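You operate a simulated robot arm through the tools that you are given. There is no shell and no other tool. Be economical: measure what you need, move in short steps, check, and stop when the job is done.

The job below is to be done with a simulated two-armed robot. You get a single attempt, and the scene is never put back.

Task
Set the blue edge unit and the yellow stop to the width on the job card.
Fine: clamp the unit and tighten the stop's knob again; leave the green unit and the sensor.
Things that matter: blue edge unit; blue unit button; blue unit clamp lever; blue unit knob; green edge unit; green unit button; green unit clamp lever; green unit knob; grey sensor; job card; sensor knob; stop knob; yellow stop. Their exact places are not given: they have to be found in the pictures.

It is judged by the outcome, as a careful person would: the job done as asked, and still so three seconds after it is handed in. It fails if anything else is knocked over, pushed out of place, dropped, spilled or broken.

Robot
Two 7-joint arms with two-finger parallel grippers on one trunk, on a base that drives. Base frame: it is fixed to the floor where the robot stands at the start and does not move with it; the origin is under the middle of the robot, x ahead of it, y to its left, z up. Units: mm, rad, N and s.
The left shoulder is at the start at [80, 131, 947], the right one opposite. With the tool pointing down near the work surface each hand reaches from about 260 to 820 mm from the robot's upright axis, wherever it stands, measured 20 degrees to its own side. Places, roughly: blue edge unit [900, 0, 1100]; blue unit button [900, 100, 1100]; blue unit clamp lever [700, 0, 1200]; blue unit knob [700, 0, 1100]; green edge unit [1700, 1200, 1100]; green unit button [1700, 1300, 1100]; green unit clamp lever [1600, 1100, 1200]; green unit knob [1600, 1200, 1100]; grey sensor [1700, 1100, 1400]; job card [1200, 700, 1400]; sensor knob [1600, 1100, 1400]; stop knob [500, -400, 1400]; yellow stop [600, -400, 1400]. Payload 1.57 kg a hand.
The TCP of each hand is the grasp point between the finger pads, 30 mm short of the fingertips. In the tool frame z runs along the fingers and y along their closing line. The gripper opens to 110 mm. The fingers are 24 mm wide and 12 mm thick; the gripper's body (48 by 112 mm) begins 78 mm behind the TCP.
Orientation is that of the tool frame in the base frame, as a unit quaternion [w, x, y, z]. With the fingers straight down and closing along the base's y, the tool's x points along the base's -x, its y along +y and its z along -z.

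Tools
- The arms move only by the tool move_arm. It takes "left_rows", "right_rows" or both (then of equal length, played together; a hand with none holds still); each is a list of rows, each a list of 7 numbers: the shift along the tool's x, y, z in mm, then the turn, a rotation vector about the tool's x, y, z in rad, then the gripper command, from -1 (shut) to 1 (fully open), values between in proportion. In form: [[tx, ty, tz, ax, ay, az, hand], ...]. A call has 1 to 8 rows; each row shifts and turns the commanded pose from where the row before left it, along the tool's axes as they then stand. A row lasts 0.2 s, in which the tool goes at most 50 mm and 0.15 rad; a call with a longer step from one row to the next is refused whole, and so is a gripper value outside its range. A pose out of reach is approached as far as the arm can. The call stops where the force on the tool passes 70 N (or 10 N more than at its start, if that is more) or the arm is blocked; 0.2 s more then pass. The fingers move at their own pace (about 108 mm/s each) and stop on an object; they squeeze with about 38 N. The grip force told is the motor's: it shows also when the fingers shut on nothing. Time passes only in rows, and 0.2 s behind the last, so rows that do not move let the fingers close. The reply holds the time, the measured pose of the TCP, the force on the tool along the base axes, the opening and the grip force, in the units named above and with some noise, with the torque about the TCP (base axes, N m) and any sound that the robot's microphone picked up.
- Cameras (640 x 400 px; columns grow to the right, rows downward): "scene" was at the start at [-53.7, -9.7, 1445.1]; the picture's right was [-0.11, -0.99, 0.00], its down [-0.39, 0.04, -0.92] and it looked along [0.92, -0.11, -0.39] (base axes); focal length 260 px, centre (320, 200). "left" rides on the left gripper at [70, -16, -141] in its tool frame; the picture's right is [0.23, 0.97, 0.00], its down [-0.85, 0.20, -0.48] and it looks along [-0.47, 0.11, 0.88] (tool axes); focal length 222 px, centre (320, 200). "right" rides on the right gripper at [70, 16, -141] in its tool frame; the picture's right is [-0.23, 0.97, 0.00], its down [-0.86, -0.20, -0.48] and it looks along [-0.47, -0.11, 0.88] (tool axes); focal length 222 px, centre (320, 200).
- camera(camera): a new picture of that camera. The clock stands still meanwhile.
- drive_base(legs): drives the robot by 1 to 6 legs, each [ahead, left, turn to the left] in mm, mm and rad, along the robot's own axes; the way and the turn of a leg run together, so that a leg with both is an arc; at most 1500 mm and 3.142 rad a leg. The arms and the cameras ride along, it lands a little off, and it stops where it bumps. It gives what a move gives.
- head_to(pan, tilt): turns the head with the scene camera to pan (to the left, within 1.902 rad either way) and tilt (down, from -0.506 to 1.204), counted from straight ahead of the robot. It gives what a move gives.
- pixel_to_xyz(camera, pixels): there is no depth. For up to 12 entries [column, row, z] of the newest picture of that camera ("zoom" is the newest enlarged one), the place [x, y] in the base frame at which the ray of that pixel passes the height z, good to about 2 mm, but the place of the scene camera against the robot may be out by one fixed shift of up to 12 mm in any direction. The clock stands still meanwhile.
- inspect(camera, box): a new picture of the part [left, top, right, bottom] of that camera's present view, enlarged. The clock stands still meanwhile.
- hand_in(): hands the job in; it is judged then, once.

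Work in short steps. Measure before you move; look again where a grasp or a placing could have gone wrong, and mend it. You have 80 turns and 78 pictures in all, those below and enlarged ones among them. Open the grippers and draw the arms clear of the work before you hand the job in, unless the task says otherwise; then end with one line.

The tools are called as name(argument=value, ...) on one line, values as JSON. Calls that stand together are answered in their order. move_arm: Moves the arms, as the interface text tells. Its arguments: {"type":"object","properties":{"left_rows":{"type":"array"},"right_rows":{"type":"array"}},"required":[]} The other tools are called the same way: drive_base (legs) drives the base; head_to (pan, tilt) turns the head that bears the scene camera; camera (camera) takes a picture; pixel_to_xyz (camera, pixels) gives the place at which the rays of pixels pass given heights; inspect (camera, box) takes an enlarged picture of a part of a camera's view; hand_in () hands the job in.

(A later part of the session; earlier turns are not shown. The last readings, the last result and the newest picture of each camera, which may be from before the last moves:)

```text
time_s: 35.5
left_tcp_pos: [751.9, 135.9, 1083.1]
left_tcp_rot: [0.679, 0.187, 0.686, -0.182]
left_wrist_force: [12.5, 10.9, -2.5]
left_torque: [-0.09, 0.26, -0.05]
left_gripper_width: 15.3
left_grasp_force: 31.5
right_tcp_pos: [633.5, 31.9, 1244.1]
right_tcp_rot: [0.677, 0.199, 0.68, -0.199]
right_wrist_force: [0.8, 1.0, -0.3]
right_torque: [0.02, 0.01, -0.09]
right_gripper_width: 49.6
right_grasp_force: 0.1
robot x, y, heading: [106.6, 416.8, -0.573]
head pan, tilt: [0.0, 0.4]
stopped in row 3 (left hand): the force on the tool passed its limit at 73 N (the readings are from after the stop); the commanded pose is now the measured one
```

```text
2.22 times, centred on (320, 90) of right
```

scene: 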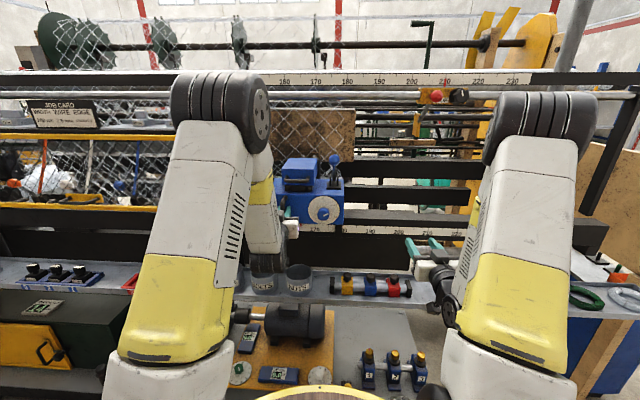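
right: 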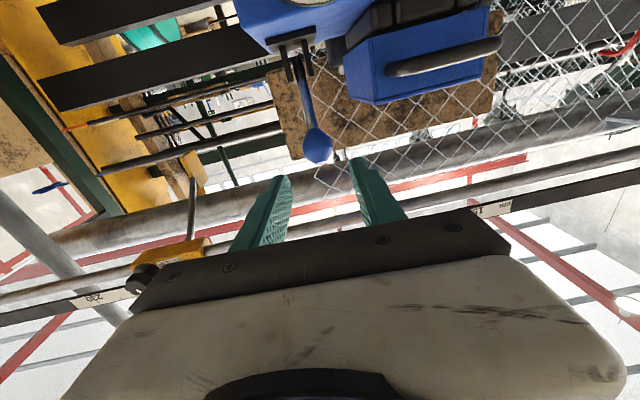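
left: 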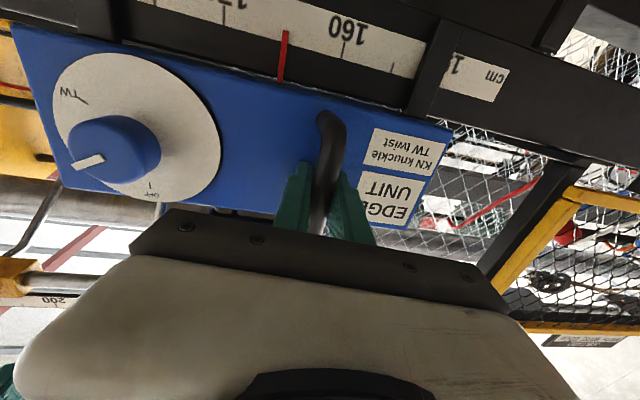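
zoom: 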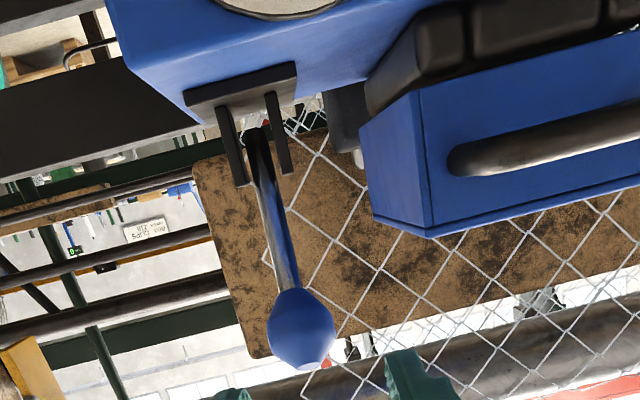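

I move the right hand aside to see the lever in the scene view.

move_arm(right_rows=[[0, -45, -20, 0, 0, 0, 0.3], [0, -45, -20, 0, 0, 0, 0.3], [0, -48, 0, 0, 0, 0, 0.3], [0, -48, 0, 0, 0, 0, 0.3], [0, -48, 0, 0, 0, 0, 0.3]])

inspect(camera="scene", box=[230, 130, 390, 230])

```text
time_s: 36.7
left_tcp_pos: [750.9, 136.2, 1082.5]
left_tcp_rot: [0.679, 0.187, 0.686, -0.182]
left_wrist_force: [21.7, 23.3, -5.5]
left_torque: [-0.21, 0.03, -0.27]
left_gripper_width: 15.7
left_grasp_force: 31.3
right_tcp_pos: [474.8, -146.3, 1244.2]
right_tcp_rot: [0.678, 0.198, 0.68, -0.199]
right_wrist_force: [-0.3, 0.0, -0.1]
right_torque: [0.0, -0.02, 0.01]
right_gripper_width: 71.5
right_grasp_force: 0.1
robot x, y, heading: [106.0, 416.4, -0.573]
head pan, tilt: [0.0, 0.4]
```

```text
4.00 times, centred on (310, 180) of scene
```

zoom: 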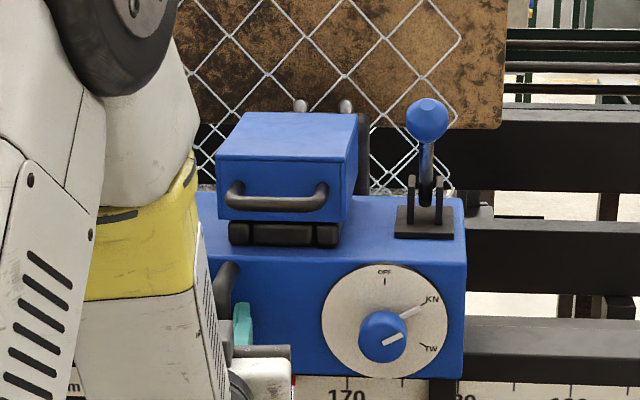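

The lever is back in its first place (ball (427,120) over plate (426,221)): it fell or sprang back. I bring the right hand in again to regrip and push it farther.

move_arm(right_rows=[[0, 48, 0, 0, 0, 0, -0.1], [0, 48, 0, 0, 0, 0, -0.1], [0, 48, 0, 0, 0, 0, -0.1], [0, 45, 20, 0, 0, 0, -0.1], [0, 45, 20, 0, 0, 0, -0.1], [10, 0, 30, 0, 0, 0, -0.1], [0, 0, 0, 0, 0, 0, -0.1]])

camera(camera="right")

```text
time_s: 38.3
left_tcp_pos: [750.2, 135.5, 1082.4]
left_tcp_rot: [0.679, 0.188, 0.686, -0.183]
left_wrist_force: [20.7, 24.8, -6.7]
left_torque: [-0.28, -0.05, -0.25]
left_gripper_width: 15.8
left_grasp_force: 31.4
right_tcp_pos: [655.1, 13.5, 1231.7]
right_tcp_rot: [0.678, 0.198, 0.679, -0.199]
right_wrist_force: [1.6, 0.2, -1.0]
right_torque: [0.0, -0.04, 0.01]
right_gripper_width: 49.7
right_grasp_force: 0.0
robot x, y, heading: [110.1, 419.6, -0.569]
head pan, tilt: [0.0, 0.4]
```

```text
37 pictures are left
```

right: 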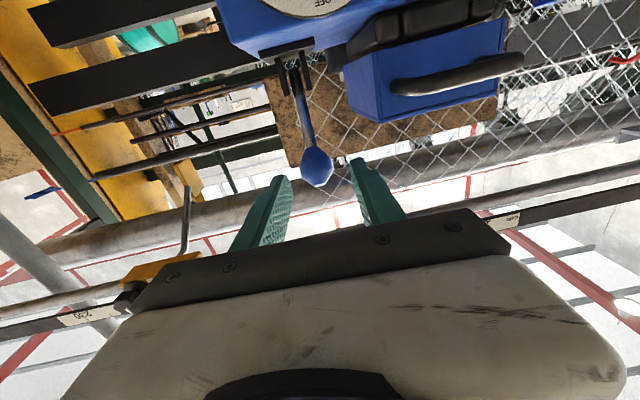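

Ball is 60 mm ahead, 3 mm right. I move in, grip, and push it along the fitted arc (r≈82 mm).

move_arm(right_rows=[[-1, -1, 30, 0, 0, 0, -0.1], [-1, -2, 30, 0, 0, 0, -0.1], [0, 0, 0, 0, 0, 0, -0.1], [0, 0, 0, 0, 0, 0, -1], [0, 0, 0, 0, 0, 0, -1], [0, 0, 0, 0, 0, 0, -1]])

move_arm(right_rows=[[-11, 0, 18, 0, 0, 0, -1], [-7, 0, 20, 0, 0, 0, -1], [-1, 0, 21, 0, 0, 0, -1], [5, 0, 21, 0, 0, 0, -1], [6, 0, 13, 0, 0, 0, -1], [8, 0, 11, 0, 0, 0, -1], [0, 0, 0, 0, 0, 0, -1]])

```text
time_s: 39.7
left_tcp_pos: [750.4, 135.1, 1083.2]
left_tcp_rot: [0.679, 0.187, 0.687, -0.181]
left_wrist_force: [16.6, 31.5, -5.7]
left_torque: [-0.35, 0.01, -0.35]
left_gripper_width: 16.0
left_grasp_force: 31.4
right_tcp_pos: [704.9, -25.4, 1235.0]
right_tcp_rot: [0.678, 0.201, 0.678, -0.201]
right_wrist_force: [-6.1, -19.4, 0.6]
right_torque: [-0.14, -0.13, -0.12]
right_gripper_width: 32.1
right_grasp_force: 40.6
robot x, y, heading: [107.7, 417.2, -0.575]
head pan, tilt: [0.0, 0.4]
```

```text
time_s: 41.3
left_tcp_pos: [750.7, 135.9, 1082.6]
left_tcp_rot: [0.679, 0.187, 0.687, -0.18]
left_wrist_force: [25.0, 28.7, -11.4]
left_torque: [-0.3, 0.23, -0.33]
left_gripper_width: 15.9
left_grasp_force: 31.0
right_tcp_pos: [790.1, -86.8, 1239.5]
right_tcp_rot: [0.681, 0.202, 0.673, -0.206]
right_wrist_force: [-16.9, -40.9, 27.7]
right_torque: [0.41, 0.5, 0.47]
right_gripper_width: 32.1
right_grasp_force: 40.8
robot x, y, heading: [108.0, 417.9, -0.572]
head pan, tilt: [0.0, 0.4]
```

It has gone about 105 mm forward without a hard stop. I go on down the far side and relieve the side force.

move_arm(right_rows=[[5, -4, 5, 0, 0, 0, -1], [7, -4, 5, 0, 0, 0, -1], [7, 0, 4, 0, 0, 0, -1], [0, 0, 0, 0, 0, 0, -1]])

camera(camera="right")

```text
time_s: 42.3
left_tcp_pos: [750.1, 135.2, 1083.6]
left_tcp_rot: [0.679, 0.187, 0.686, -0.181]
left_wrist_force: [33.7, 17.5, -17.8]
left_torque: [-0.4, 0.1, -0.36]
left_gripper_width: 15.9
left_grasp_force: 31.5
right_tcp_pos: [796.2, -93.7, 1214.7]
right_tcp_rot: [0.677, 0.202, 0.679, -0.2]
right_wrist_force: [-40.9, -13.6, 28.0]
right_torque: [5.99, 7.8, 1.03]
right_gripper_width: 20.2
right_grasp_force: 34.2
robot x, y, heading: [105.1, 420.8, -0.57]
head pan, tilt: [0.0, 0.4]
```

```text
36 pictures are left
```

right: 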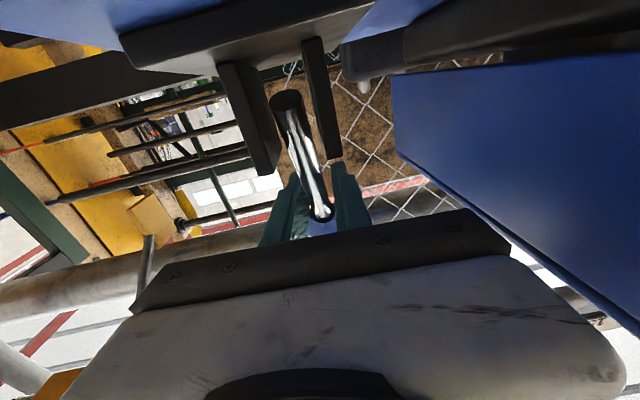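

The grip slid onto the rod, so the lever is at its far end stop. I open to ~65 mm (enough not to drag it back), shift slightly right, and retreat straight.

move_arm(right_rows=[[0, -2, 0, 0, 0, 0, 0.15], [0, -2, 0, 0, 0, 0, 0.15], [0, 0, 0, 0, 0, 0, 0.15]])

camera(camera="right")

```text
time_s: 43.1
left_tcp_pos: [745.3, 128.8, 1082.9]
left_tcp_rot: [0.677, 0.193, 0.685, -0.188]
left_wrist_force: [-8.7, 3.3, -11.4]
left_torque: [-0.31, -0.08, -0.15]
left_gripper_width: 15.6
left_grasp_force: 31.1
right_tcp_pos: [798.4, -93.1, 1216.1]
right_tcp_rot: [0.678, 0.199, 0.679, -0.198]
right_wrist_force: [0.5, 2.6, 1.5]
right_torque: [0.07, 0.1, -0.22]
right_gripper_width: 63.2
right_grasp_force: 0.0
robot x, y, heading: [102.5, 417.2, -0.57]
head pan, tilt: [0.0, 0.4]
```

```text
35 pictures are left
```

right: 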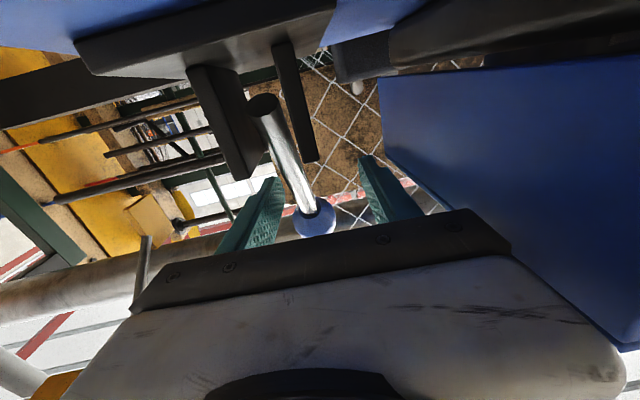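

The left-hand strain vanished and it moved 8 mm right with the unit: it is free. I retreat the right hand and test the slide by another 20 mm.

move_arm(right_rows=[[0, 0, -30, 0, 0, 0, 0.15], [0, 0, -45, 0, 0, 0, 0.15], [0, 0, -45, 0, 0, 0, 0.15], [0, 0, -45, 0, 0, 0, 0.15], [0, -40, -20, 0, 0, 0, 0.15], [0, -40, -20, 0, 0, 0, 0.15]])

move_arm(left_rows=[[0, -8, 0, 0, 0, 0, -1], [0, -10, 0, 0, 0, 0, -1], [0, 0, 0, 0, 0, 0, -1]])

camera(camera="left")

```text
time_s: 44.5
left_tcp_pos: [747.5, 131.7, 1083.6]
left_tcp_rot: [0.678, 0.191, 0.684, -0.187]
left_wrist_force: [-17.5, 6.3, -9.0]
left_torque: [-0.11, 0.22, -0.04]
left_gripper_width: 15.7
left_grasp_force: 32.0
right_tcp_pos: [581.5, -49.5, 1218.4]
right_tcp_rot: [0.678, 0.199, 0.679, -0.198]
right_wrist_force: [0.3, 1.1, -0.3]
right_torque: [0.0, -0.01, -0.02]
right_gripper_width: 63.4
right_grasp_force: 0.2
robot x, y, heading: [104.4, 419.0, -0.572]
head pan, tilt: [0.0, 0.4]
```

```text
time_s: 45.3
left_tcp_pos: [735.2, 115.3, 1083.6]
left_tcp_rot: [0.677, 0.193, 0.685, -0.187]
left_wrist_force: [-24.3, 11.2, -8.8]
left_torque: [-0.25, 0.09, -0.03]
left_gripper_width: 15.6
left_grasp_force: 31.5
right_tcp_pos: [579.9, -49.2, 1217.4]
right_tcp_rot: [0.679, 0.199, 0.678, -0.199]
right_wrist_force: [-0.4, 0.0, -0.5]
right_torque: [0.03, 0.01, -0.01]
right_gripper_width: 63.1
right_grasp_force: 0.1
robot x, y, heading: [104.8, 418.2, -0.572]
head pan, tilt: [0.0, 0.4]
```

```text
34 pictures are left
```

left: 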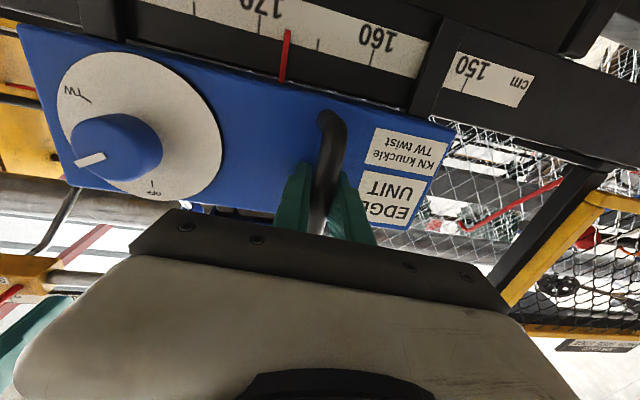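

The unit slides now; pointer ≈167.7. I check rail direction in the scene picture before driving sideways with it.

camera(camera="scene")

```text
33 pictures are left
```

scene: 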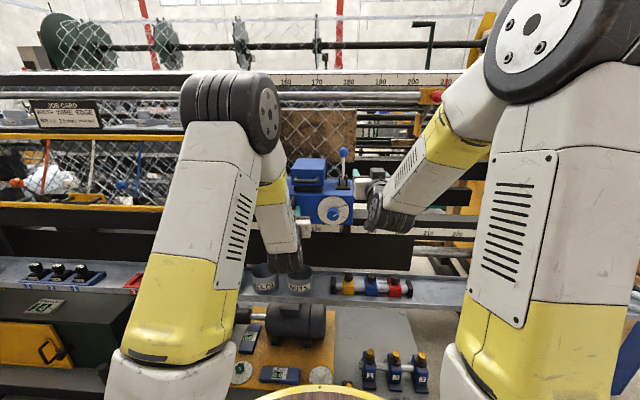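

The lever leans away now. I relieve the 26 N face contact, then drive 100 mm right along the rail, holding the handle.

move_arm(left_rows=[[0, 0, -5, 0, 0, 0, -1], [0, 0, 0, 0, 0, 0, -1]])

drive_base(legs=[[0, -100, 0]])

inspect(camera="left", box=[160, 0, 480, 200])

```text
time_s: 45.9
left_tcp_pos: [737.8, 117.0, 1083.9]
left_tcp_rot: [0.678, 0.19, 0.685, -0.186]
left_wrist_force: [15.8, -19.1, -14.5]
left_torque: [-0.58, 0.07, 0.09]
left_gripper_width: 15.8
left_grasp_force: 31.6
right_tcp_pos: [582.8, -50.6, 1217.8]
right_tcp_rot: [0.678, 0.2, 0.679, -0.2]
right_wrist_force: [0.5, 0.3, -0.5]
right_torque: [-0.02, -0.01, -0.01]
right_gripper_width: 63.1
right_grasp_force: 0.1
robot x, y, heading: [104.7, 422.2, -0.574]
head pan, tilt: [0.0, 0.4]
```

```text
time_s: 47.0
left_tcp_pos: [679.3, 34.1, 1084.9]
left_tcp_rot: [0.679, 0.19, 0.685, -0.185]
left_wrist_force: [-23.4, 15.2, -1.7]
left_torque: [-0.31, 0.11, 0.0]
left_gripper_width: 15.9
left_grasp_force: 31.3
right_tcp_pos: [526.1, -135.2, 1218.1]
right_tcp_rot: [0.678, 0.199, 0.679, -0.199]
right_wrist_force: [-0.1, 0.8, 0.2]
right_torque: [-0.01, 0.0, 0.01]
right_gripper_width: 63.3
right_grasp_force: 0.1
robot x, y, heading: [51.9, 339.5, -0.57]
head pan, tilt: [0.0, 0.4]
```

```text
2.00 times, centred on (320, 100) of left
```

zoom: 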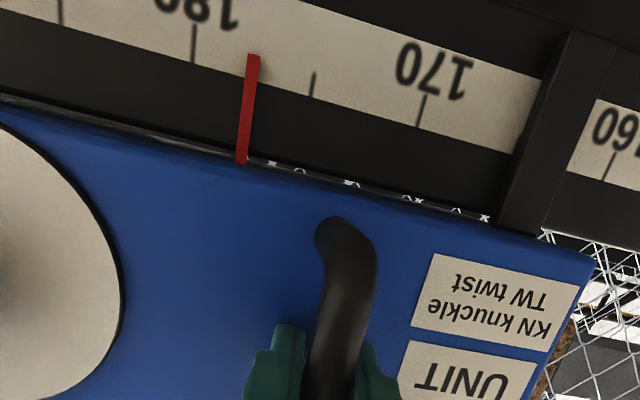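

Pointer ≈177.4; the rail runs ~0.04 rad off my sideways axis. I go on with a small backing component.

drive_base(legs=[[-7, -110, 0]])

drive_base(legs=[[-4, -90, 0]])

inspect(camera="left", box=[160, 0, 480, 200])

```text
time_s: 48.2
left_tcp_pos: [612.0, -55.7, 1084.1]
left_tcp_rot: [0.678, 0.192, 0.684, -0.187]
left_wrist_force: [-24.3, 11.6, 6.4]
left_torque: [-0.24, 0.15, 0.06]
left_gripper_width: 15.8
left_grasp_force: 31.3
right_tcp_pos: [459.5, -224.0, 1219.3]
right_tcp_rot: [0.678, 0.2, 0.678, -0.2]
right_wrist_force: [0.2, -0.3, -0.8]
right_torque: [-0.04, 0.03, -0.01]
right_gripper_width: 63.3
right_grasp_force: 0.1
robot x, y, heading: [-15.7, 242.5, -0.574]
head pan, tilt: [0.0, 0.4]
```

```text
time_s: 49.3
left_tcp_pos: [556.8, -129.6, 1084.2]
left_tcp_rot: [0.677, 0.193, 0.685, -0.186]
left_wrist_force: [-44.0, 26.8, 5.9]
left_torque: [-0.4, -0.33, -2.15]
left_gripper_width: 15.9
left_grasp_force: 31.1
right_tcp_pos: [405.9, -299.3, 1220.0]
right_tcp_rot: [0.678, 0.2, 0.678, -0.2]
right_wrist_force: [0.0, -0.1, -1.4]
right_torque: [0.01, 0.0, 0.03]
right_gripper_width: 63.1
right_grasp_force: 0.0
robot x, y, heading: [-68.7, 167.8, -0.571]
head pan, tilt: [0.0, 0.4]
```

```text
2.00 times, centred on (320, 100) of left
```

zoom: 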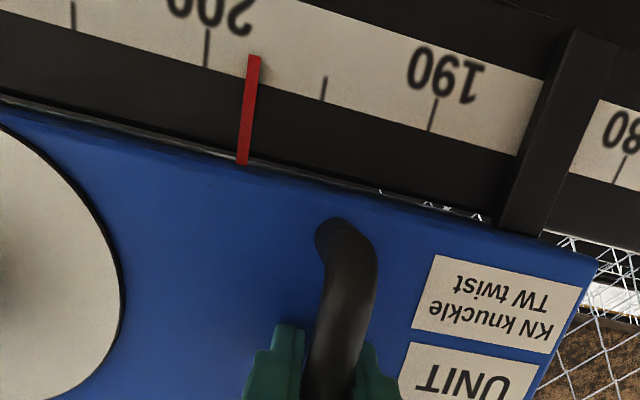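

Pointer ≈197.9 at 51 N face contact. I relieve it by 6 mm and slide 20 mm more by arm.

move_arm(left_rows=[[0, 0, -6, 0, 0, 0, -1], [0, -10, -1, 0, 0, 0, -1], [0, -10, 0, 0, 0, 0, -1], [0, 0, 0, 0, 0, 0, -1]])

inspect(camera="left", box=[160, 0, 480, 200])

camera(camera="scene")

```text
time_s: 50.3
left_tcp_pos: [541.6, -146.6, 1083.2]
left_tcp_rot: [0.678, 0.193, 0.684, -0.188]
left_wrist_force: [11.2, -13.8, 12.9]
left_torque: [-0.41, 0.02, 0.07]
left_gripper_width: 15.7
left_grasp_force: 31.8
right_tcp_pos: [407.2, -300.2, 1217.5]
right_tcp_rot: [0.677, 0.2, 0.679, -0.199]
right_wrist_force: [-0.4, -0.2, -0.8]
right_torque: [-0.03, -0.01, -0.02]
right_gripper_width: 63.2
right_grasp_force: 0.0
robot x, y, heading: [-65.6, 172.5, -0.574]
head pan, tilt: [0.0, 0.4]
```

```text
2.00 times, centred on (320, 100) of left
```

zoom: 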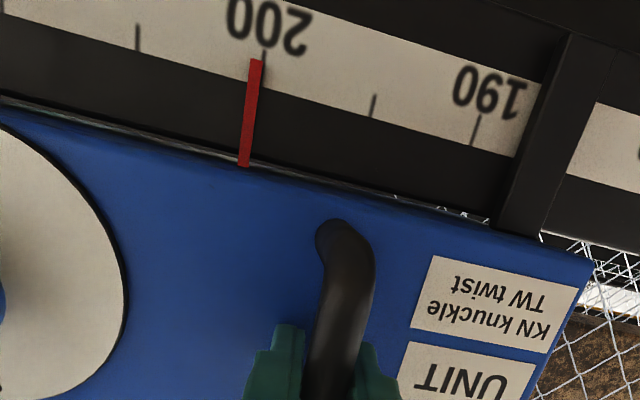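

```text
29 pictures are left
```

scene: 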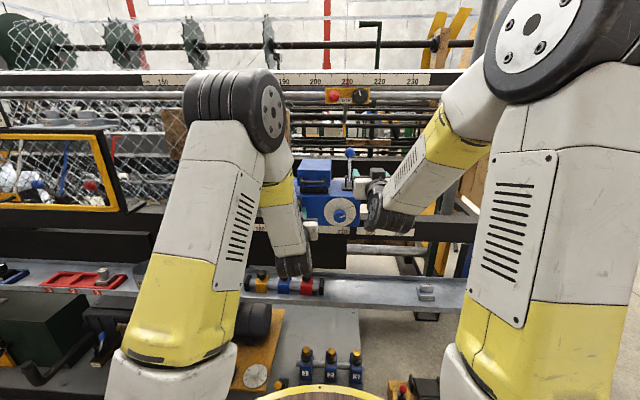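

Pointer looks at about 200.2–200.3 in the wrist view. I check with the scene view, which sees it from another side.

inspect(camera="scene", box=[288, 195, 368, 245])

inspect(camera="left", box=[240, 0, 336, 60])

```text
8.00 times, centred on (328, 220) of scene
```

zoom: 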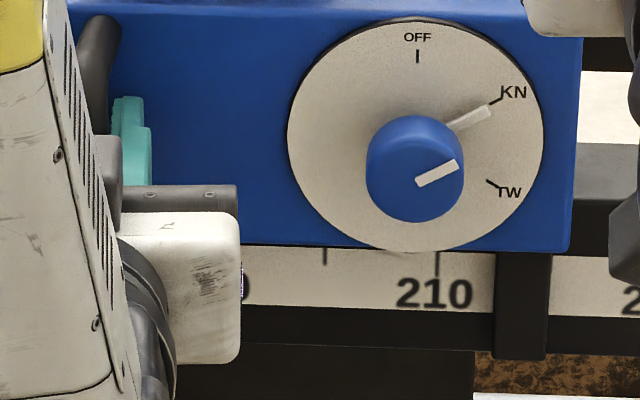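

```text
6.67 times, centred on (288, 30) of left
```

zoom: 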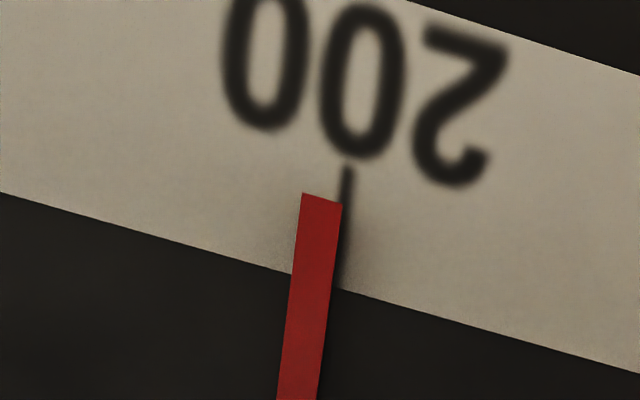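

Tip centre is ~25 zoom px (≈3 mm, ≈2.3 mm after parallax) past the 200 tick. I nudge 2.5 mm left and look again.

move_arm(left_rows=[[0, 1.5, 0, 0, 0, 0, -1], [0, 1, 0, 0, 0, 0, -1], [0, 0, 0, 0, 0, 0, -1]])

inspect(camera="left", box=[240, 0, 336, 60])

```text
time_s: 51.1
left_tcp_pos: [545.1, -142.9, 1083.5]
left_tcp_rot: [0.678, 0.192, 0.685, -0.186]
left_wrist_force: [12.5, -17.9, 14.9]
left_torque: [-0.37, 0.13, 0.13]
left_gripper_width: 16.1
left_grasp_force: 31.6
right_tcp_pos: [407.3, -301.4, 1218.4]
right_tcp_rot: [0.678, 0.2, 0.679, -0.199]
right_wrist_force: [-0.1, -1.1, 0.4]
right_torque: [-0.01, 0.04, 0.01]
right_gripper_width: 63.5
right_grasp_force: 0.1
robot x, y, heading: [-68.2, 173.2, -0.572]
head pan, tilt: [0.0, 0.4]
```

```text
6.67 times, centred on (288, 30) of left
```

zoom: 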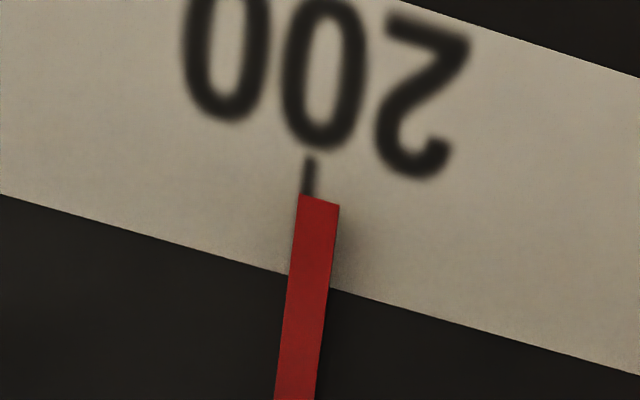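

Now the pointer is ~1.5 mm short of 200. I nudge 1.3 mm right.

move_arm(left_rows=[[0, -1.3, 0, 0, 0, 0, -1], [0, 0, 0, 0, 0, 0, -1]])

inspect(camera="left", box=[240, 0, 336, 60])

```text
time_s: 51.7
left_tcp_pos: [544.4, -142.4, 1083.6]
left_tcp_rot: [0.678, 0.193, 0.685, -0.187]
left_wrist_force: [17.7, -15.2, 14.9]
left_torque: [-0.19, 0.28, 0.06]
left_gripper_width: 15.8
left_grasp_force: 31.1
right_tcp_pos: [408.1, -299.6, 1217.9]
right_tcp_rot: [0.678, 0.199, 0.679, -0.199]
right_wrist_force: [-1.0, 0.1, 0.9]
right_torque: [-0.05, -0.03, 0.02]
right_gripper_width: 63.4
right_grasp_force: 0.0
robot x, y, heading: [-68.3, 166.5, -0.57]
head pan, tilt: [0.0, 0.4]
```

```text
6.67 times, centred on (288, 30) of left
```

zoom: 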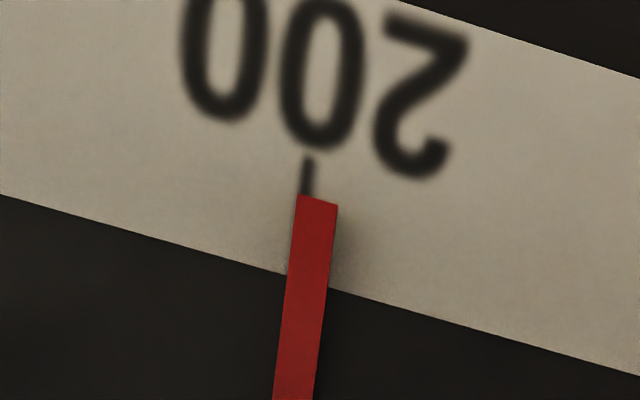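

It stuck. Another 1.5 mm.

move_arm(left_rows=[[0, -1.5, 0, 0, 0, 0, -1], [0, 0, 0, 0, 0, 0, -1]])

inspect(camera="left", box=[240, 0, 336, 60])

camera(camera="right")

```text
time_s: 52.3
left_tcp_pos: [544.1, -143.1, 1083.7]
left_tcp_rot: [0.678, 0.192, 0.685, -0.186]
left_wrist_force: [20.7, -7.3, 16.9]
left_torque: [-0.2, 0.21, -0.02]
left_gripper_width: 16.0
left_grasp_force: 30.4
right_tcp_pos: [409.2, -299.2, 1216.7]
right_tcp_rot: [0.678, 0.2, 0.679, -0.199]
right_wrist_force: [-1.2, -0.9, 0.2]
right_torque: [0.0, -0.01, 0.01]
right_gripper_width: 63.6
right_grasp_force: 0.2
robot x, y, heading: [-66.8, 169.5, -0.568]
head pan, tilt: [0.0, 0.4]
```

```text
6.67 times, centred on (288, 30) of left
```

zoom: 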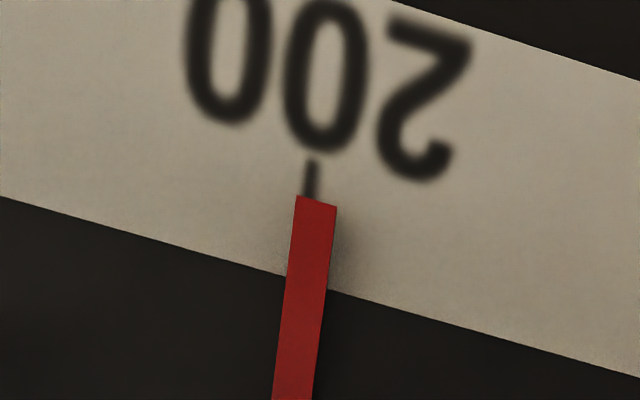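

```text
23 pictures are left
```

right: 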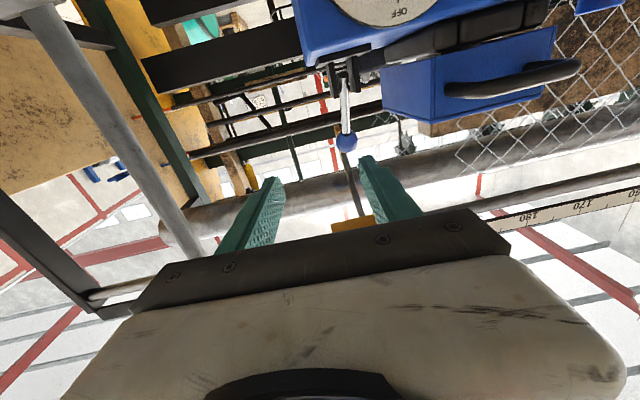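

Pointer is within ~1.5 mm of 200; good. Now the ball, at (346,142), is ~180 mm ahead, 36–45 mm left, 17 mm up of the right hand; I go in to pull the lever back.

move_arm(right_rows=[[-9, 18, 10, 0, 0, 0, 0.1], [-8, 18, 20, 0, 0, 0, 0.1], [0, 3, 40, 0, 0, 0, 0.1], [0, 0, 40, 0, 0, 0, 0.1], [0, 0, 0, 0, 0, 0, 0.1]])

camera(camera="right")

```text
time_s: 53.5
left_tcp_pos: [543.4, -144.0, 1083.5]
left_tcp_rot: [0.677, 0.193, 0.685, -0.187]
left_wrist_force: [17.7, -6.6, 18.4]
left_torque: [-0.25, 0.24, -0.03]
left_gripper_width: 15.5
left_grasp_force: 31.5
right_tcp_pos: [519.6, -329.9, 1235.5]
right_tcp_rot: [0.678, 0.199, 0.679, -0.199]
right_wrist_force: [-0.6, -0.3, -0.4]
right_torque: [0.04, -0.02, 0.02]
right_gripper_width: 60.6
right_grasp_force: 0.0
robot x, y, heading: [-67.7, 175.2, -0.573]
head pan, tilt: [0.0, 0.4]
```

```text
22 pictures are left
```

right: 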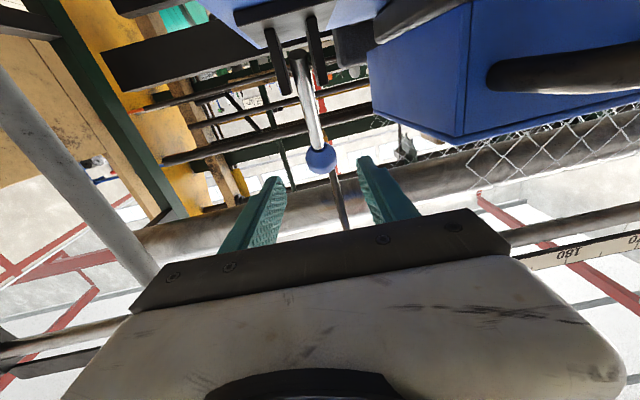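

The ball at (321,159) is centred, ~75 mm ahead, level. I move in and close.

move_arm(right_rows=[[0, 0, 36, 0, 0, 0, 0], [0, 0, 36, 0, 0, 0, 0], [0, 0, 0, 0, 0, 0, 0], [0, 0, 0, 0, 0, 0, -1], [0, 0, 0, 0, 0, 0, -1], [0, 0, 0, 0, 0, 0, -1]])

```text
time_s: 54.9
left_tcp_pos: [541.5, -144.7, 1081.7]
left_tcp_rot: [0.677, 0.192, 0.685, -0.186]
left_wrist_force: [11.4, 0.9, 18.6]
left_torque: [-0.34, 0.16, -0.03]
left_gripper_width: 15.7
left_grasp_force: 31.7
right_tcp_pos: [581.1, -368.5, 1233.5]
right_tcp_rot: [0.678, 0.2, 0.678, -0.201]
right_wrist_force: [-0.4, -11.3, 0.6]
right_torque: [-0.1, -0.15, -0.02]
right_gripper_width: 32.6
right_grasp_force: 40.7
robot x, y, heading: [-66.8, 169.4, -0.571]
head pan, tilt: [0.0, 0.4]
```

Ball gripped (32.6 mm). I pull the lever back to me along the arc.

move_arm(right_rows=[[-8, 0, -11, 0, 0, 0, -1], [-6, 0, -13, 0, 0, 0, -1], [-5, 0, -21, 0, 0, 0, -1], [1, 0, -21, 0, 0, 0, -1], [6, 0, -20, 0, 0, 0, -1], [11, 0, -18, 0, 0, 0, -1], [0, 0, 0, 0, 0, 0, -1]])

inspect(camera="left", box=[240, 0, 336, 60])

```text
time_s: 56.5
left_tcp_pos: [542.3, -143.7, 1082.7]
left_tcp_rot: [0.677, 0.192, 0.685, -0.186]
left_wrist_force: [24.3, -12.2, 8.0]
left_torque: [-0.21, 0.22, -0.02]
left_gripper_width: 15.9
left_grasp_force: 31.5
right_tcp_pos: [496.6, -304.7, 1240.2]
right_tcp_rot: [0.681, 0.198, 0.676, -0.199]
right_wrist_force: [-3.7, 7.8, 25.5]
right_torque: [-0.72, -1.11, 0.3]
right_gripper_width: 32.3
right_grasp_force: 40.6
robot x, y, heading: [-68.8, 166.9, -0.573]
head pan, tilt: [0.0, 0.4]
```

```text
6.67 times, centred on (288, 30) of left
```

zoom: 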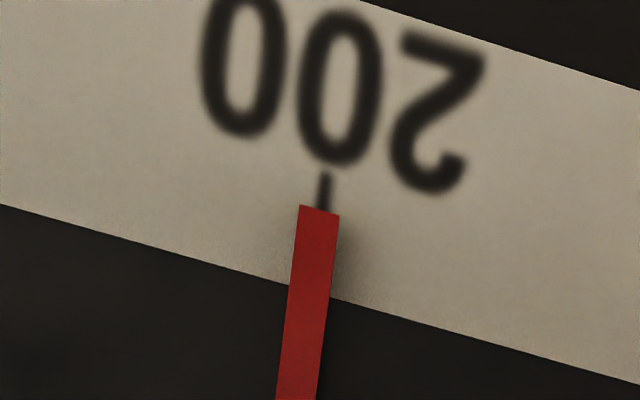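

Pointer dead on 200. I press the lever a bit farther to its end to be sure it clamps.

move_arm(right_rows=[[6, 0, -5, 0, 0, 0, -1], [5, 0, -4, 0, 0, 0, -1], [0, 0, 0, 0, 0, 0, -1]])

move_arm(right_rows=[[-4, 0, 3, 0, 0, 0, 0.1], [0, 0, 0, 0, 0, 0, 0.1], [0, 0, -40, 0, 0, 0, 0.1], [0, 0, -45, 0, 0, 0, 0.1], [0, -45, -20, 0, 0, 0, 0.1], [0, -45, 0, 0, 0, 0, 0.1], [0, -45, 0, 0, 0, 0, 0.1]])

move_arm(left_rows=[[0, 8, 0, 0, 0, 0, -1], [0, 0, 0, 0, 0, 0, -1]])

camera(camera="scene")

```text
time_s: 57.3
left_tcp_pos: [541.0, -142.8, 1083.2]
left_tcp_rot: [0.677, 0.194, 0.685, -0.187]
left_wrist_force: [19.7, -19.4, 3.8]
left_torque: [-0.24, 0.17, 0.08]
left_gripper_width: 16.0
left_grasp_force: 31.6
right_tcp_pos: [488.9, -300.1, 1227.1]
right_tcp_rot: [0.681, 0.196, 0.677, -0.198]
right_wrist_force: [0.2, 27.1, 28.1]
right_torque: [-0.68, -0.98, 0.59]
right_gripper_width: 32.2
right_grasp_force: 41.1
robot x, y, heading: [-63.3, 171.9, -0.576]
head pan, tilt: [0.0, 0.4]
```

```text
time_s: 58.9
left_tcp_pos: [539.9, -143.1, 1083.5]
left_tcp_rot: [0.677, 0.193, 0.686, -0.186]
left_wrist_force: [-4.4, 3.2, 4.8]
left_torque: [-0.24, 0.18, 0.04]
left_gripper_width: 15.7
left_grasp_force: 31.7
right_tcp_pos: [328.8, -364.0, 1229.8]
right_tcp_rot: [0.678, 0.199, 0.68, -0.198]
right_wrist_force: [-0.2, -0.3, 0.5]
right_torque: [0.02, 0.03, -0.01]
right_gripper_width: 60.2
right_grasp_force: 0.1
robot x, y, heading: [-69.5, 170.3, -0.574]
head pan, tilt: [0.0, 0.4]
```

```text
time_s: 59.5
left_tcp_pos: [541.0, -143.5, 1082.8]
left_tcp_rot: [0.675, 0.198, 0.684, -0.191]
left_wrist_force: [-31.0, -20.7, -4.6]
left_torque: [-0.6, -0.18, 0.14]
left_gripper_width: 15.8
left_grasp_force: 32.0
right_tcp_pos: [327.4, -365.3, 1229.1]
right_tcp_rot: [0.678, 0.201, 0.678, -0.2]
right_wrist_force: [0.5, -0.2, 0.2]
right_torque: [0.01, 0.0, 0.03]
right_gripper_width: 60.7
right_grasp_force: 0.1
robot x, y, heading: [-65.8, 169.0, -0.579]
head pan, tilt: [0.0, 0.4]
```

```text
20 pictures are left
```

scene: 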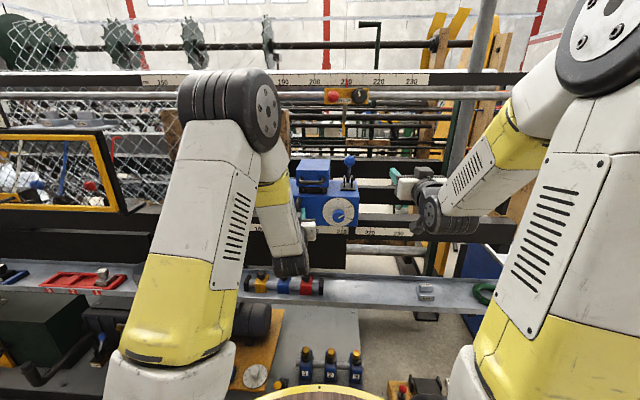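

The unit resists 34 N without moving: clamped. I open the left hand and draw it straight back.

move_arm(left_rows=[[0, -6, 0, 0, 0, 0, -0.6], [0, 0, 0, 0, 0, 0, -0.2], [0, 0, -30, 0, 0, 0, -0.2], [0, 0, -45, 0, 0, 0, -0.2], [0, 0, -45, 0, 0, 0, -0.2], [0, 0, -45, 0, 0, 0, -0.2], [0, 0, -45, 0, 0, 0, -0.2]])

inspect(camera="scene", box=[270, 70, 430, 170])

```text
time_s: 61.1
left_tcp_pos: [430.1, -121.6, 1082.1]
left_tcp_rot: [0.677, 0.193, 0.686, -0.186]
left_wrist_force: [-0.3, -0.1, 0.3]
left_torque: [0.02, -0.03, -0.02]
left_gripper_width: 44.1
left_grasp_force: 0.1
left hand out of reach, approached as far as the arm can: row 5, 6, 7
right_tcp_pos: [329.1, -364.5, 1229.2]
right_tcp_rot: [0.677, 0.2, 0.679, -0.199]
right_wrist_force: [-0.7, 0.0, 0.0]
right_torque: [-0.02, -0.01, -0.01]
right_gripper_width: 60.8
right_grasp_force: 0.0
robot x, y, heading: [-61.5, 171.5, -0.572]
head pan, tilt: [0.0, 0.4]
```

```text
4.00 times, centred on (350, 120) of scene
```

zoom: 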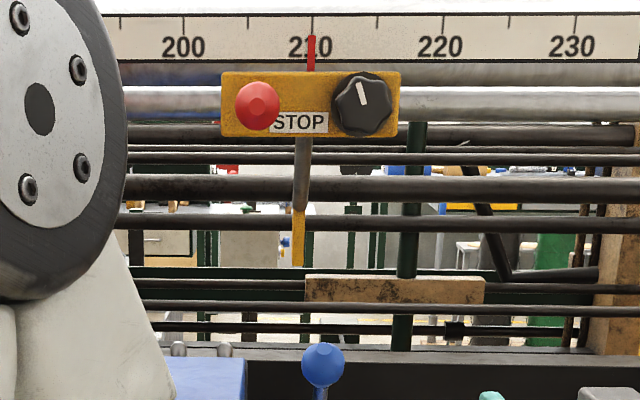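

Stop knob seen at zoom (362,105), mark near upright; estimated robot place (810,-125,1420). I move the left hand out left and raise the right hand to knob height.

move_arm(left_rows=[[0, 40, 0, 0, 0, 0, -0.2], [0, 40, 0, 0, 0, 0, -0.2], [0, 40, 0, 0, 0, 0, -0.2], [0, 40, 0, 0, 0, 0, -0.2], [0, 0, 0, 0, 0, 0, -0.2], [0, 0, 0, 0, 0, 0, -0.2]], right_rows=[[-40, 0, 0, 0, 0, 0, 0.3], [-40, 0, 0, 0, 0, 0, 0.3], [-40, 0, 0, 0, 0, 0, 0.3], [-38, 25, 0, 0, 0, 0, 0.3], [-32, 35, 0, 0, 0, 0, 0.3], [0, 45, 0, 0, 0, 0, 0.3]])

drive_base(legs=[[70, 0, -0.03]])

camera(camera="right")

camera(camera="scene")

```text
time_s: 62.5
left_tcp_pos: [539.3, -19.3, 1082.1]
left_tcp_rot: [0.676, 0.194, 0.686, -0.186]
left_wrist_force: [0.2, 0.7, 0.6]
left_torque: [0.03, 0.0, 0.02]
left_gripper_width: 44.1
left_grasp_force: 0.1
left hand out of reach, approached as far as the arm can: row 1, 2, 3
right_tcp_pos: [381.9, -276.8, 1419.1]
right_tcp_rot: [0.678, 0.199, 0.679, -0.2]
right_wrist_force: [0.2, 0.1, 0.0]
right_torque: [0.01, -0.04, 0.07]
right_gripper_width: 72.0
right_grasp_force: 0.0
robot x, y, heading: [-64.3, 168.0, -0.576]
head pan, tilt: [0.0, 0.4]
```

```text
time_s: 63.5
left_tcp_pos: [590.2, -74.1, 1080.2]
left_tcp_rot: [0.674, 0.203, 0.682, -0.196]
left_wrist_force: [-0.1, -0.1, -0.2]
left_torque: [0.02, -0.01, 0.01]
left_gripper_width: 43.8
left_grasp_force: 0.0
right_tcp_pos: [426.9, -326.9, 1420.4]
right_tcp_rot: [0.675, 0.209, 0.676, -0.209]
right_wrist_force: [0.0, 0.7, -0.7]
right_torque: [0.01, 0.01, 0.0]
right_gripper_width: 71.5
right_grasp_force: 0.1
robot x, y, heading: [-5.6, 131.8, -0.598]
head pan, tilt: [0.0, 0.4]
```

```text
18 pictures are left
```

right: 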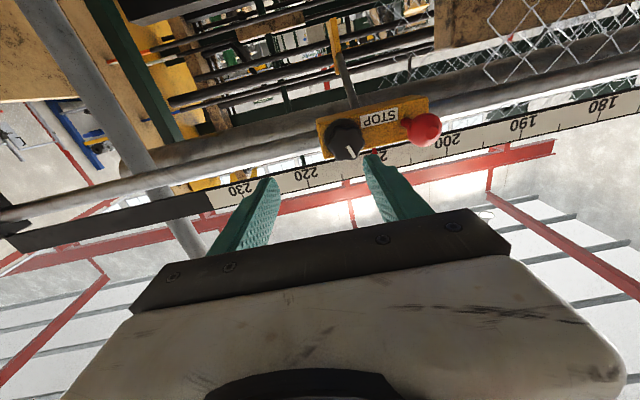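

```text
17 pictures are left
```

scene: 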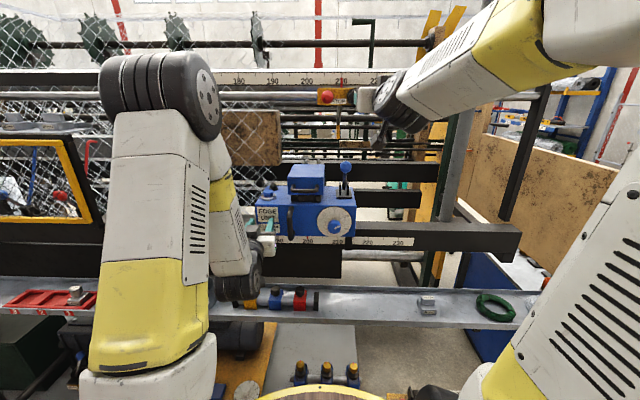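

Knob at (346,142) in the right view: about 33 mm left, 14 mm up, ~170 mm ahead. I approach half way.

move_arm(right_rows=[[-6, 16, 20, 0, 0, 0, 0.3], [-6, 16, 30, 0, 0, 0, 0.3], [0, 0, 40, 0, 0, 0, 0.3], [0, 0, 0, 0, 0, 0, 0.3]])

camera(camera="right")

```text
time_s: 64.5
left_tcp_pos: [591.6, -74.4, 1080.7]
left_tcp_rot: [0.674, 0.203, 0.682, -0.196]
left_wrist_force: [0.1, 0.3, -0.3]
left_torque: [-0.02, -0.02, -0.01]
left_gripper_width: 44.1
left_grasp_force: 0.0
right_tcp_pos: [518.8, -349.9, 1430.0]
right_tcp_rot: [0.674, 0.21, 0.676, -0.21]
right_wrist_force: [0.7, -0.5, -0.3]
right_torque: [0.01, 0.0, 0.0]
right_gripper_width: 71.6
right_grasp_force: 0.1
robot x, y, heading: [-11.3, 130.7, -0.601]
head pan, tilt: [0.0, 0.4]
```

```text
16 pictures are left
```

right: 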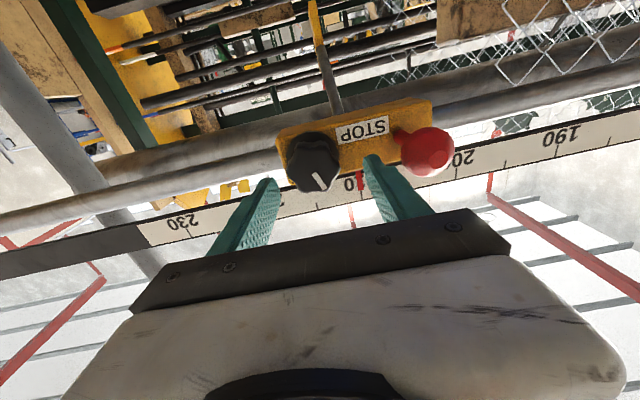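

Knob at (313,161) now: ~8 mm below, 4 mm right, face ~42 mm ahead. I correct, advance 34 mm and close.

move_arm(right_rows=[[8, -4, 12, 0, 0, 0, 0.3], [0, 0, 12, 0, 0, 0, 0.3], [0, 0, 10, 0, 0, 0, 0.3], [0, 0, 0, 0, 0, 0, 0.3]])

camera(camera="right")

```text
time_s: 65.6
left_tcp_pos: [588.8, -74.7, 1081.6]
left_tcp_rot: [0.675, 0.204, 0.682, -0.197]
left_wrist_force: [-0.5, 0.4, -0.1]
left_torque: [0.01, 0.0, 0.05]
left_gripper_width: 43.9
left_grasp_force: 0.0
right_tcp_pos: [539.8, -366.8, 1422.7]
right_tcp_rot: [0.675, 0.207, 0.677, -0.207]
right_wrist_force: [-33.4, 15.9, -3.3]
right_torque: [0.18, -0.24, 1.05]
right_gripper_width: 67.0
right_grasp_force: 0.0
robot x, y, heading: [-9.8, 133.2, -0.599]
head pan, tilt: [0.0, 0.4]
stopped in row 4 (right hand): the force on the tool passed its limit at 72 N (the readings are from after the stop); the commanded pose is now the measured one
```

```text
15 pictures are left
```

right: 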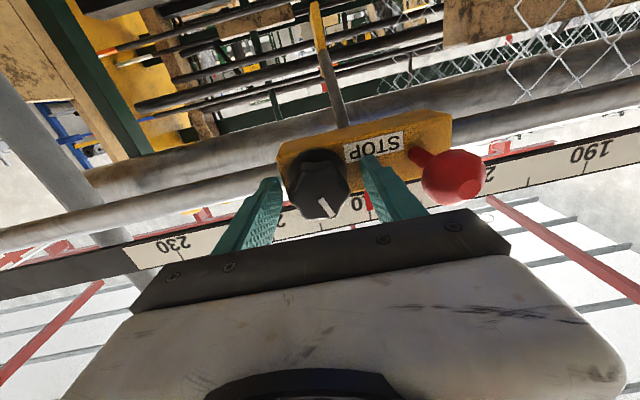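

Tips touch the plate. I back off 4 mm, lower 6 mm and close on the knob.

move_arm(right_rows=[[6, 0, -6, 0, 0, 0, 0.3], [0, 0, 0, 0, 0, 0, -1], [0, 0, 0, 0, 0, 0, -1], [0, 0, 0, 0, 0, 0, -1]])

```text
time_s: 66.6
left_tcp_pos: [589.7, -76.6, 1080.2]
left_tcp_rot: [0.674, 0.204, 0.682, -0.197]
left_wrist_force: [-0.8, 0.9, 0.1]
left_torque: [0.01, -0.02, 0.02]
left_gripper_width: 43.8
left_grasp_force: 0.1
right_tcp_pos: [536.2, -373.3, 1411.8]
right_tcp_rot: [0.672, 0.212, 0.677, -0.21]
right_wrist_force: [-16.6, -19.1, -11.3]
right_torque: [-0.33, -0.24, -2.33]
right_gripper_width: 50.7
right_grasp_force: 44.9
robot x, y, heading: [-6.7, 132.3, -0.605]
head pan, tilt: [0.0, 0.4]
```

Knob gripped (50.7 mm). I turn it counter-clockwise (negative about the tool axis) by 0.9 rad.

move_arm(right_rows=[[0, 0, 0, 0, 0, -0.12, -1], [0, 0, 0, 0, 0, -0.13, -1], [0, 0, 0, 0, 0, -0.13, -1], [0, 0, 0, 0, 0, -0.13, -1], [0, 0, 0, 0, 0, -0.13, -1], [0, 0, 0, 0, 0, -0.13, -1], [0, 0, 0, 0, 0, -0.13, -1], [0, 0, 0, 0, 0, 0, -1]])

inspect(camera="right", box=[200, 80, 520, 280])

```text
time_s: 68.4
left_tcp_pos: [590.9, -73.4, 1080.9]
left_tcp_rot: [0.674, 0.203, 0.682, -0.197]
left_wrist_force: [0.0, 0.2, 0.7]
left_torque: [0.02, 0.02, 0.02]
left_gripper_width: 43.9
left_grasp_force: 0.1
right_tcp_pos: [539.3, -366.0, 1415.0]
right_tcp_rot: [0.516, -0.109, 0.7, -0.481]
right_wrist_force: [0.2, -0.2, -0.1]
right_torque: [0.01, -0.01, -0.03]
right_gripper_width: 0.2
right_grasp_force: 21.1
robot x, y, heading: [-7.0, 129.3, -0.602]
head pan, tilt: [0.0, 0.4]
```

```text
2.00 times, centred on (360, 180) of right
```

zoom: 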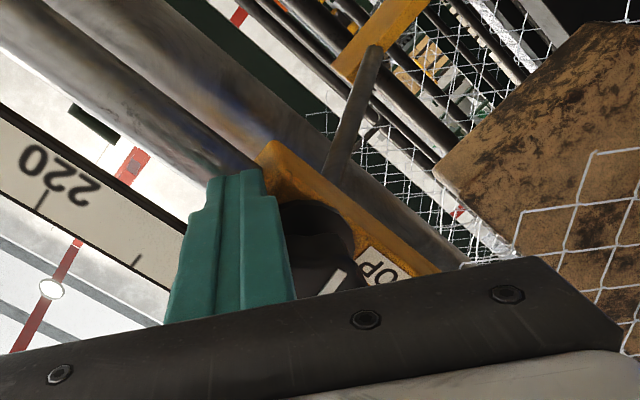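

The grip slipped off (knob is lower and to the left than I thought). I back out closed, then open, turn back past neutral and look.

move_arm(right_rows=[[0, 0, -35, 0, 0, 0, -1], [0, 0, -30, 0, 0, 0.1, 0.3], [0, 0, 0, 0, 0, 0.14, 0.3], [0, 0, 0, 0, 0, 0.14, 0.3], [0, 0, 0, 0, 0, 0.14, 0.3], [0, 0, 0, 0, 0, 0.14, 0.3], [0, 0, 0, 0, 0, 0.14, 0.3], [0, 0, 0, 0, 0, 0.1, 0.3]])

inspect(camera="right", box=[200, 80, 520, 280])

```text
time_s: 70.2
left_tcp_pos: [591.0, -74.1, 1081.2]
left_tcp_rot: [0.674, 0.202, 0.683, -0.196]
left_wrist_force: [0.4, -0.4, -0.4]
left_torque: [-0.01, 0.02, 0.01]
left_gripper_width: 43.9
left_grasp_force: 0.2
right_tcp_pos: [484.7, -329.9, 1414.0]
right_tcp_rot: [0.674, 0.208, 0.678, -0.207]
right_wrist_force: [0.1, 0.1, -0.7]
right_torque: [0.05, 0.0, -0.01]
right_gripper_width: 71.7
right_grasp_force: 0.1
robot x, y, heading: [-9.3, 133.3, -0.6]
head pan, tilt: [0.0, 0.4]
```

```text
2.00 times, centred on (360, 180) of right
```

zoom: 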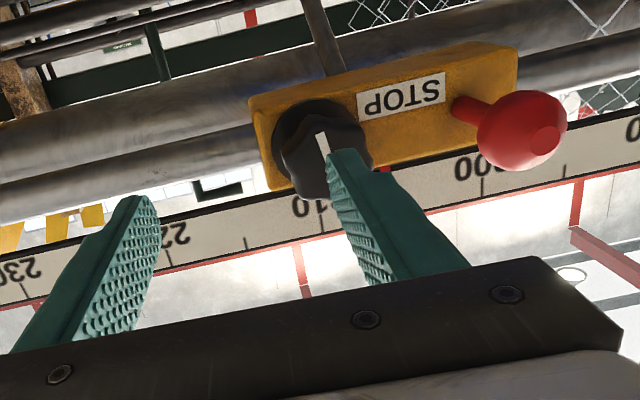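

The stop has shifted left (knob now level with ~210 on the scale instead of ~213), so it is loose. I recentre (38 mm left), advance to 5 mm off the plate, and look before gripping.

move_arm(right_rows=[[0, 38, 0, 0, 0, 0, 0.3], [0, 0, 20, 0, 0, 0, 0.3], [0, 0, 20, 0, 0, 0, 0.3], [0, 0, 15, 0, 0, 0, 0.3], [0, 0, 0, 0, 0, 0, 0.3]])

inspect(camera="right", box=[160, 60, 560, 310])

```text
time_s: 71.4
left_tcp_pos: [590.7, -74.8, 1081.2]
left_tcp_rot: [0.674, 0.203, 0.682, -0.197]
left_wrist_force: [0.9, 1.1, -0.6]
left_torque: [0.0, 0.0, 0.02]
left_gripper_width: 44.0
left_grasp_force: 0.0
right_tcp_pos: [552.5, -328.9, 1412.9]
right_tcp_rot: [0.674, 0.208, 0.678, -0.208]
right_wrist_force: [0.9, -0.5, -0.1]
right_torque: [-0.01, 0.01, 0.0]
right_gripper_width: 71.6
right_grasp_force: 0.0
robot x, y, heading: [-9.8, 131.1, -0.602]
head pan, tilt: [0.0, 0.4]
```

```text
1.60 times, centred on (360, 185) of right
```

zoom: 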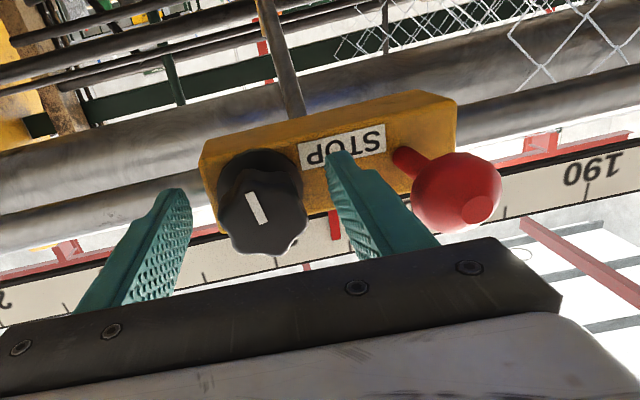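

I zoom on the knob to judge its mark and the pointer.

inspect(camera="right", box=[270, 130, 430, 230])

```text
4.00 times, centred on (350, 180) of right
```

zoom: 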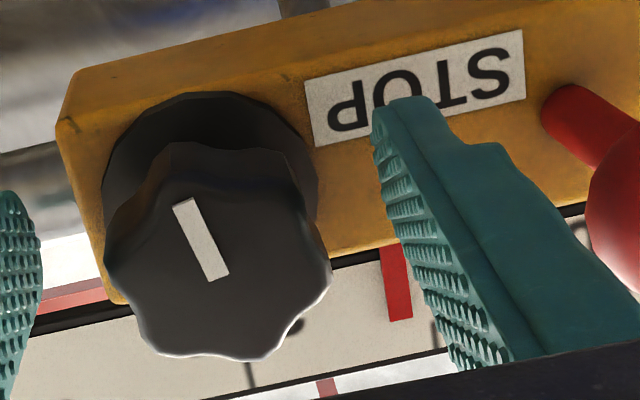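

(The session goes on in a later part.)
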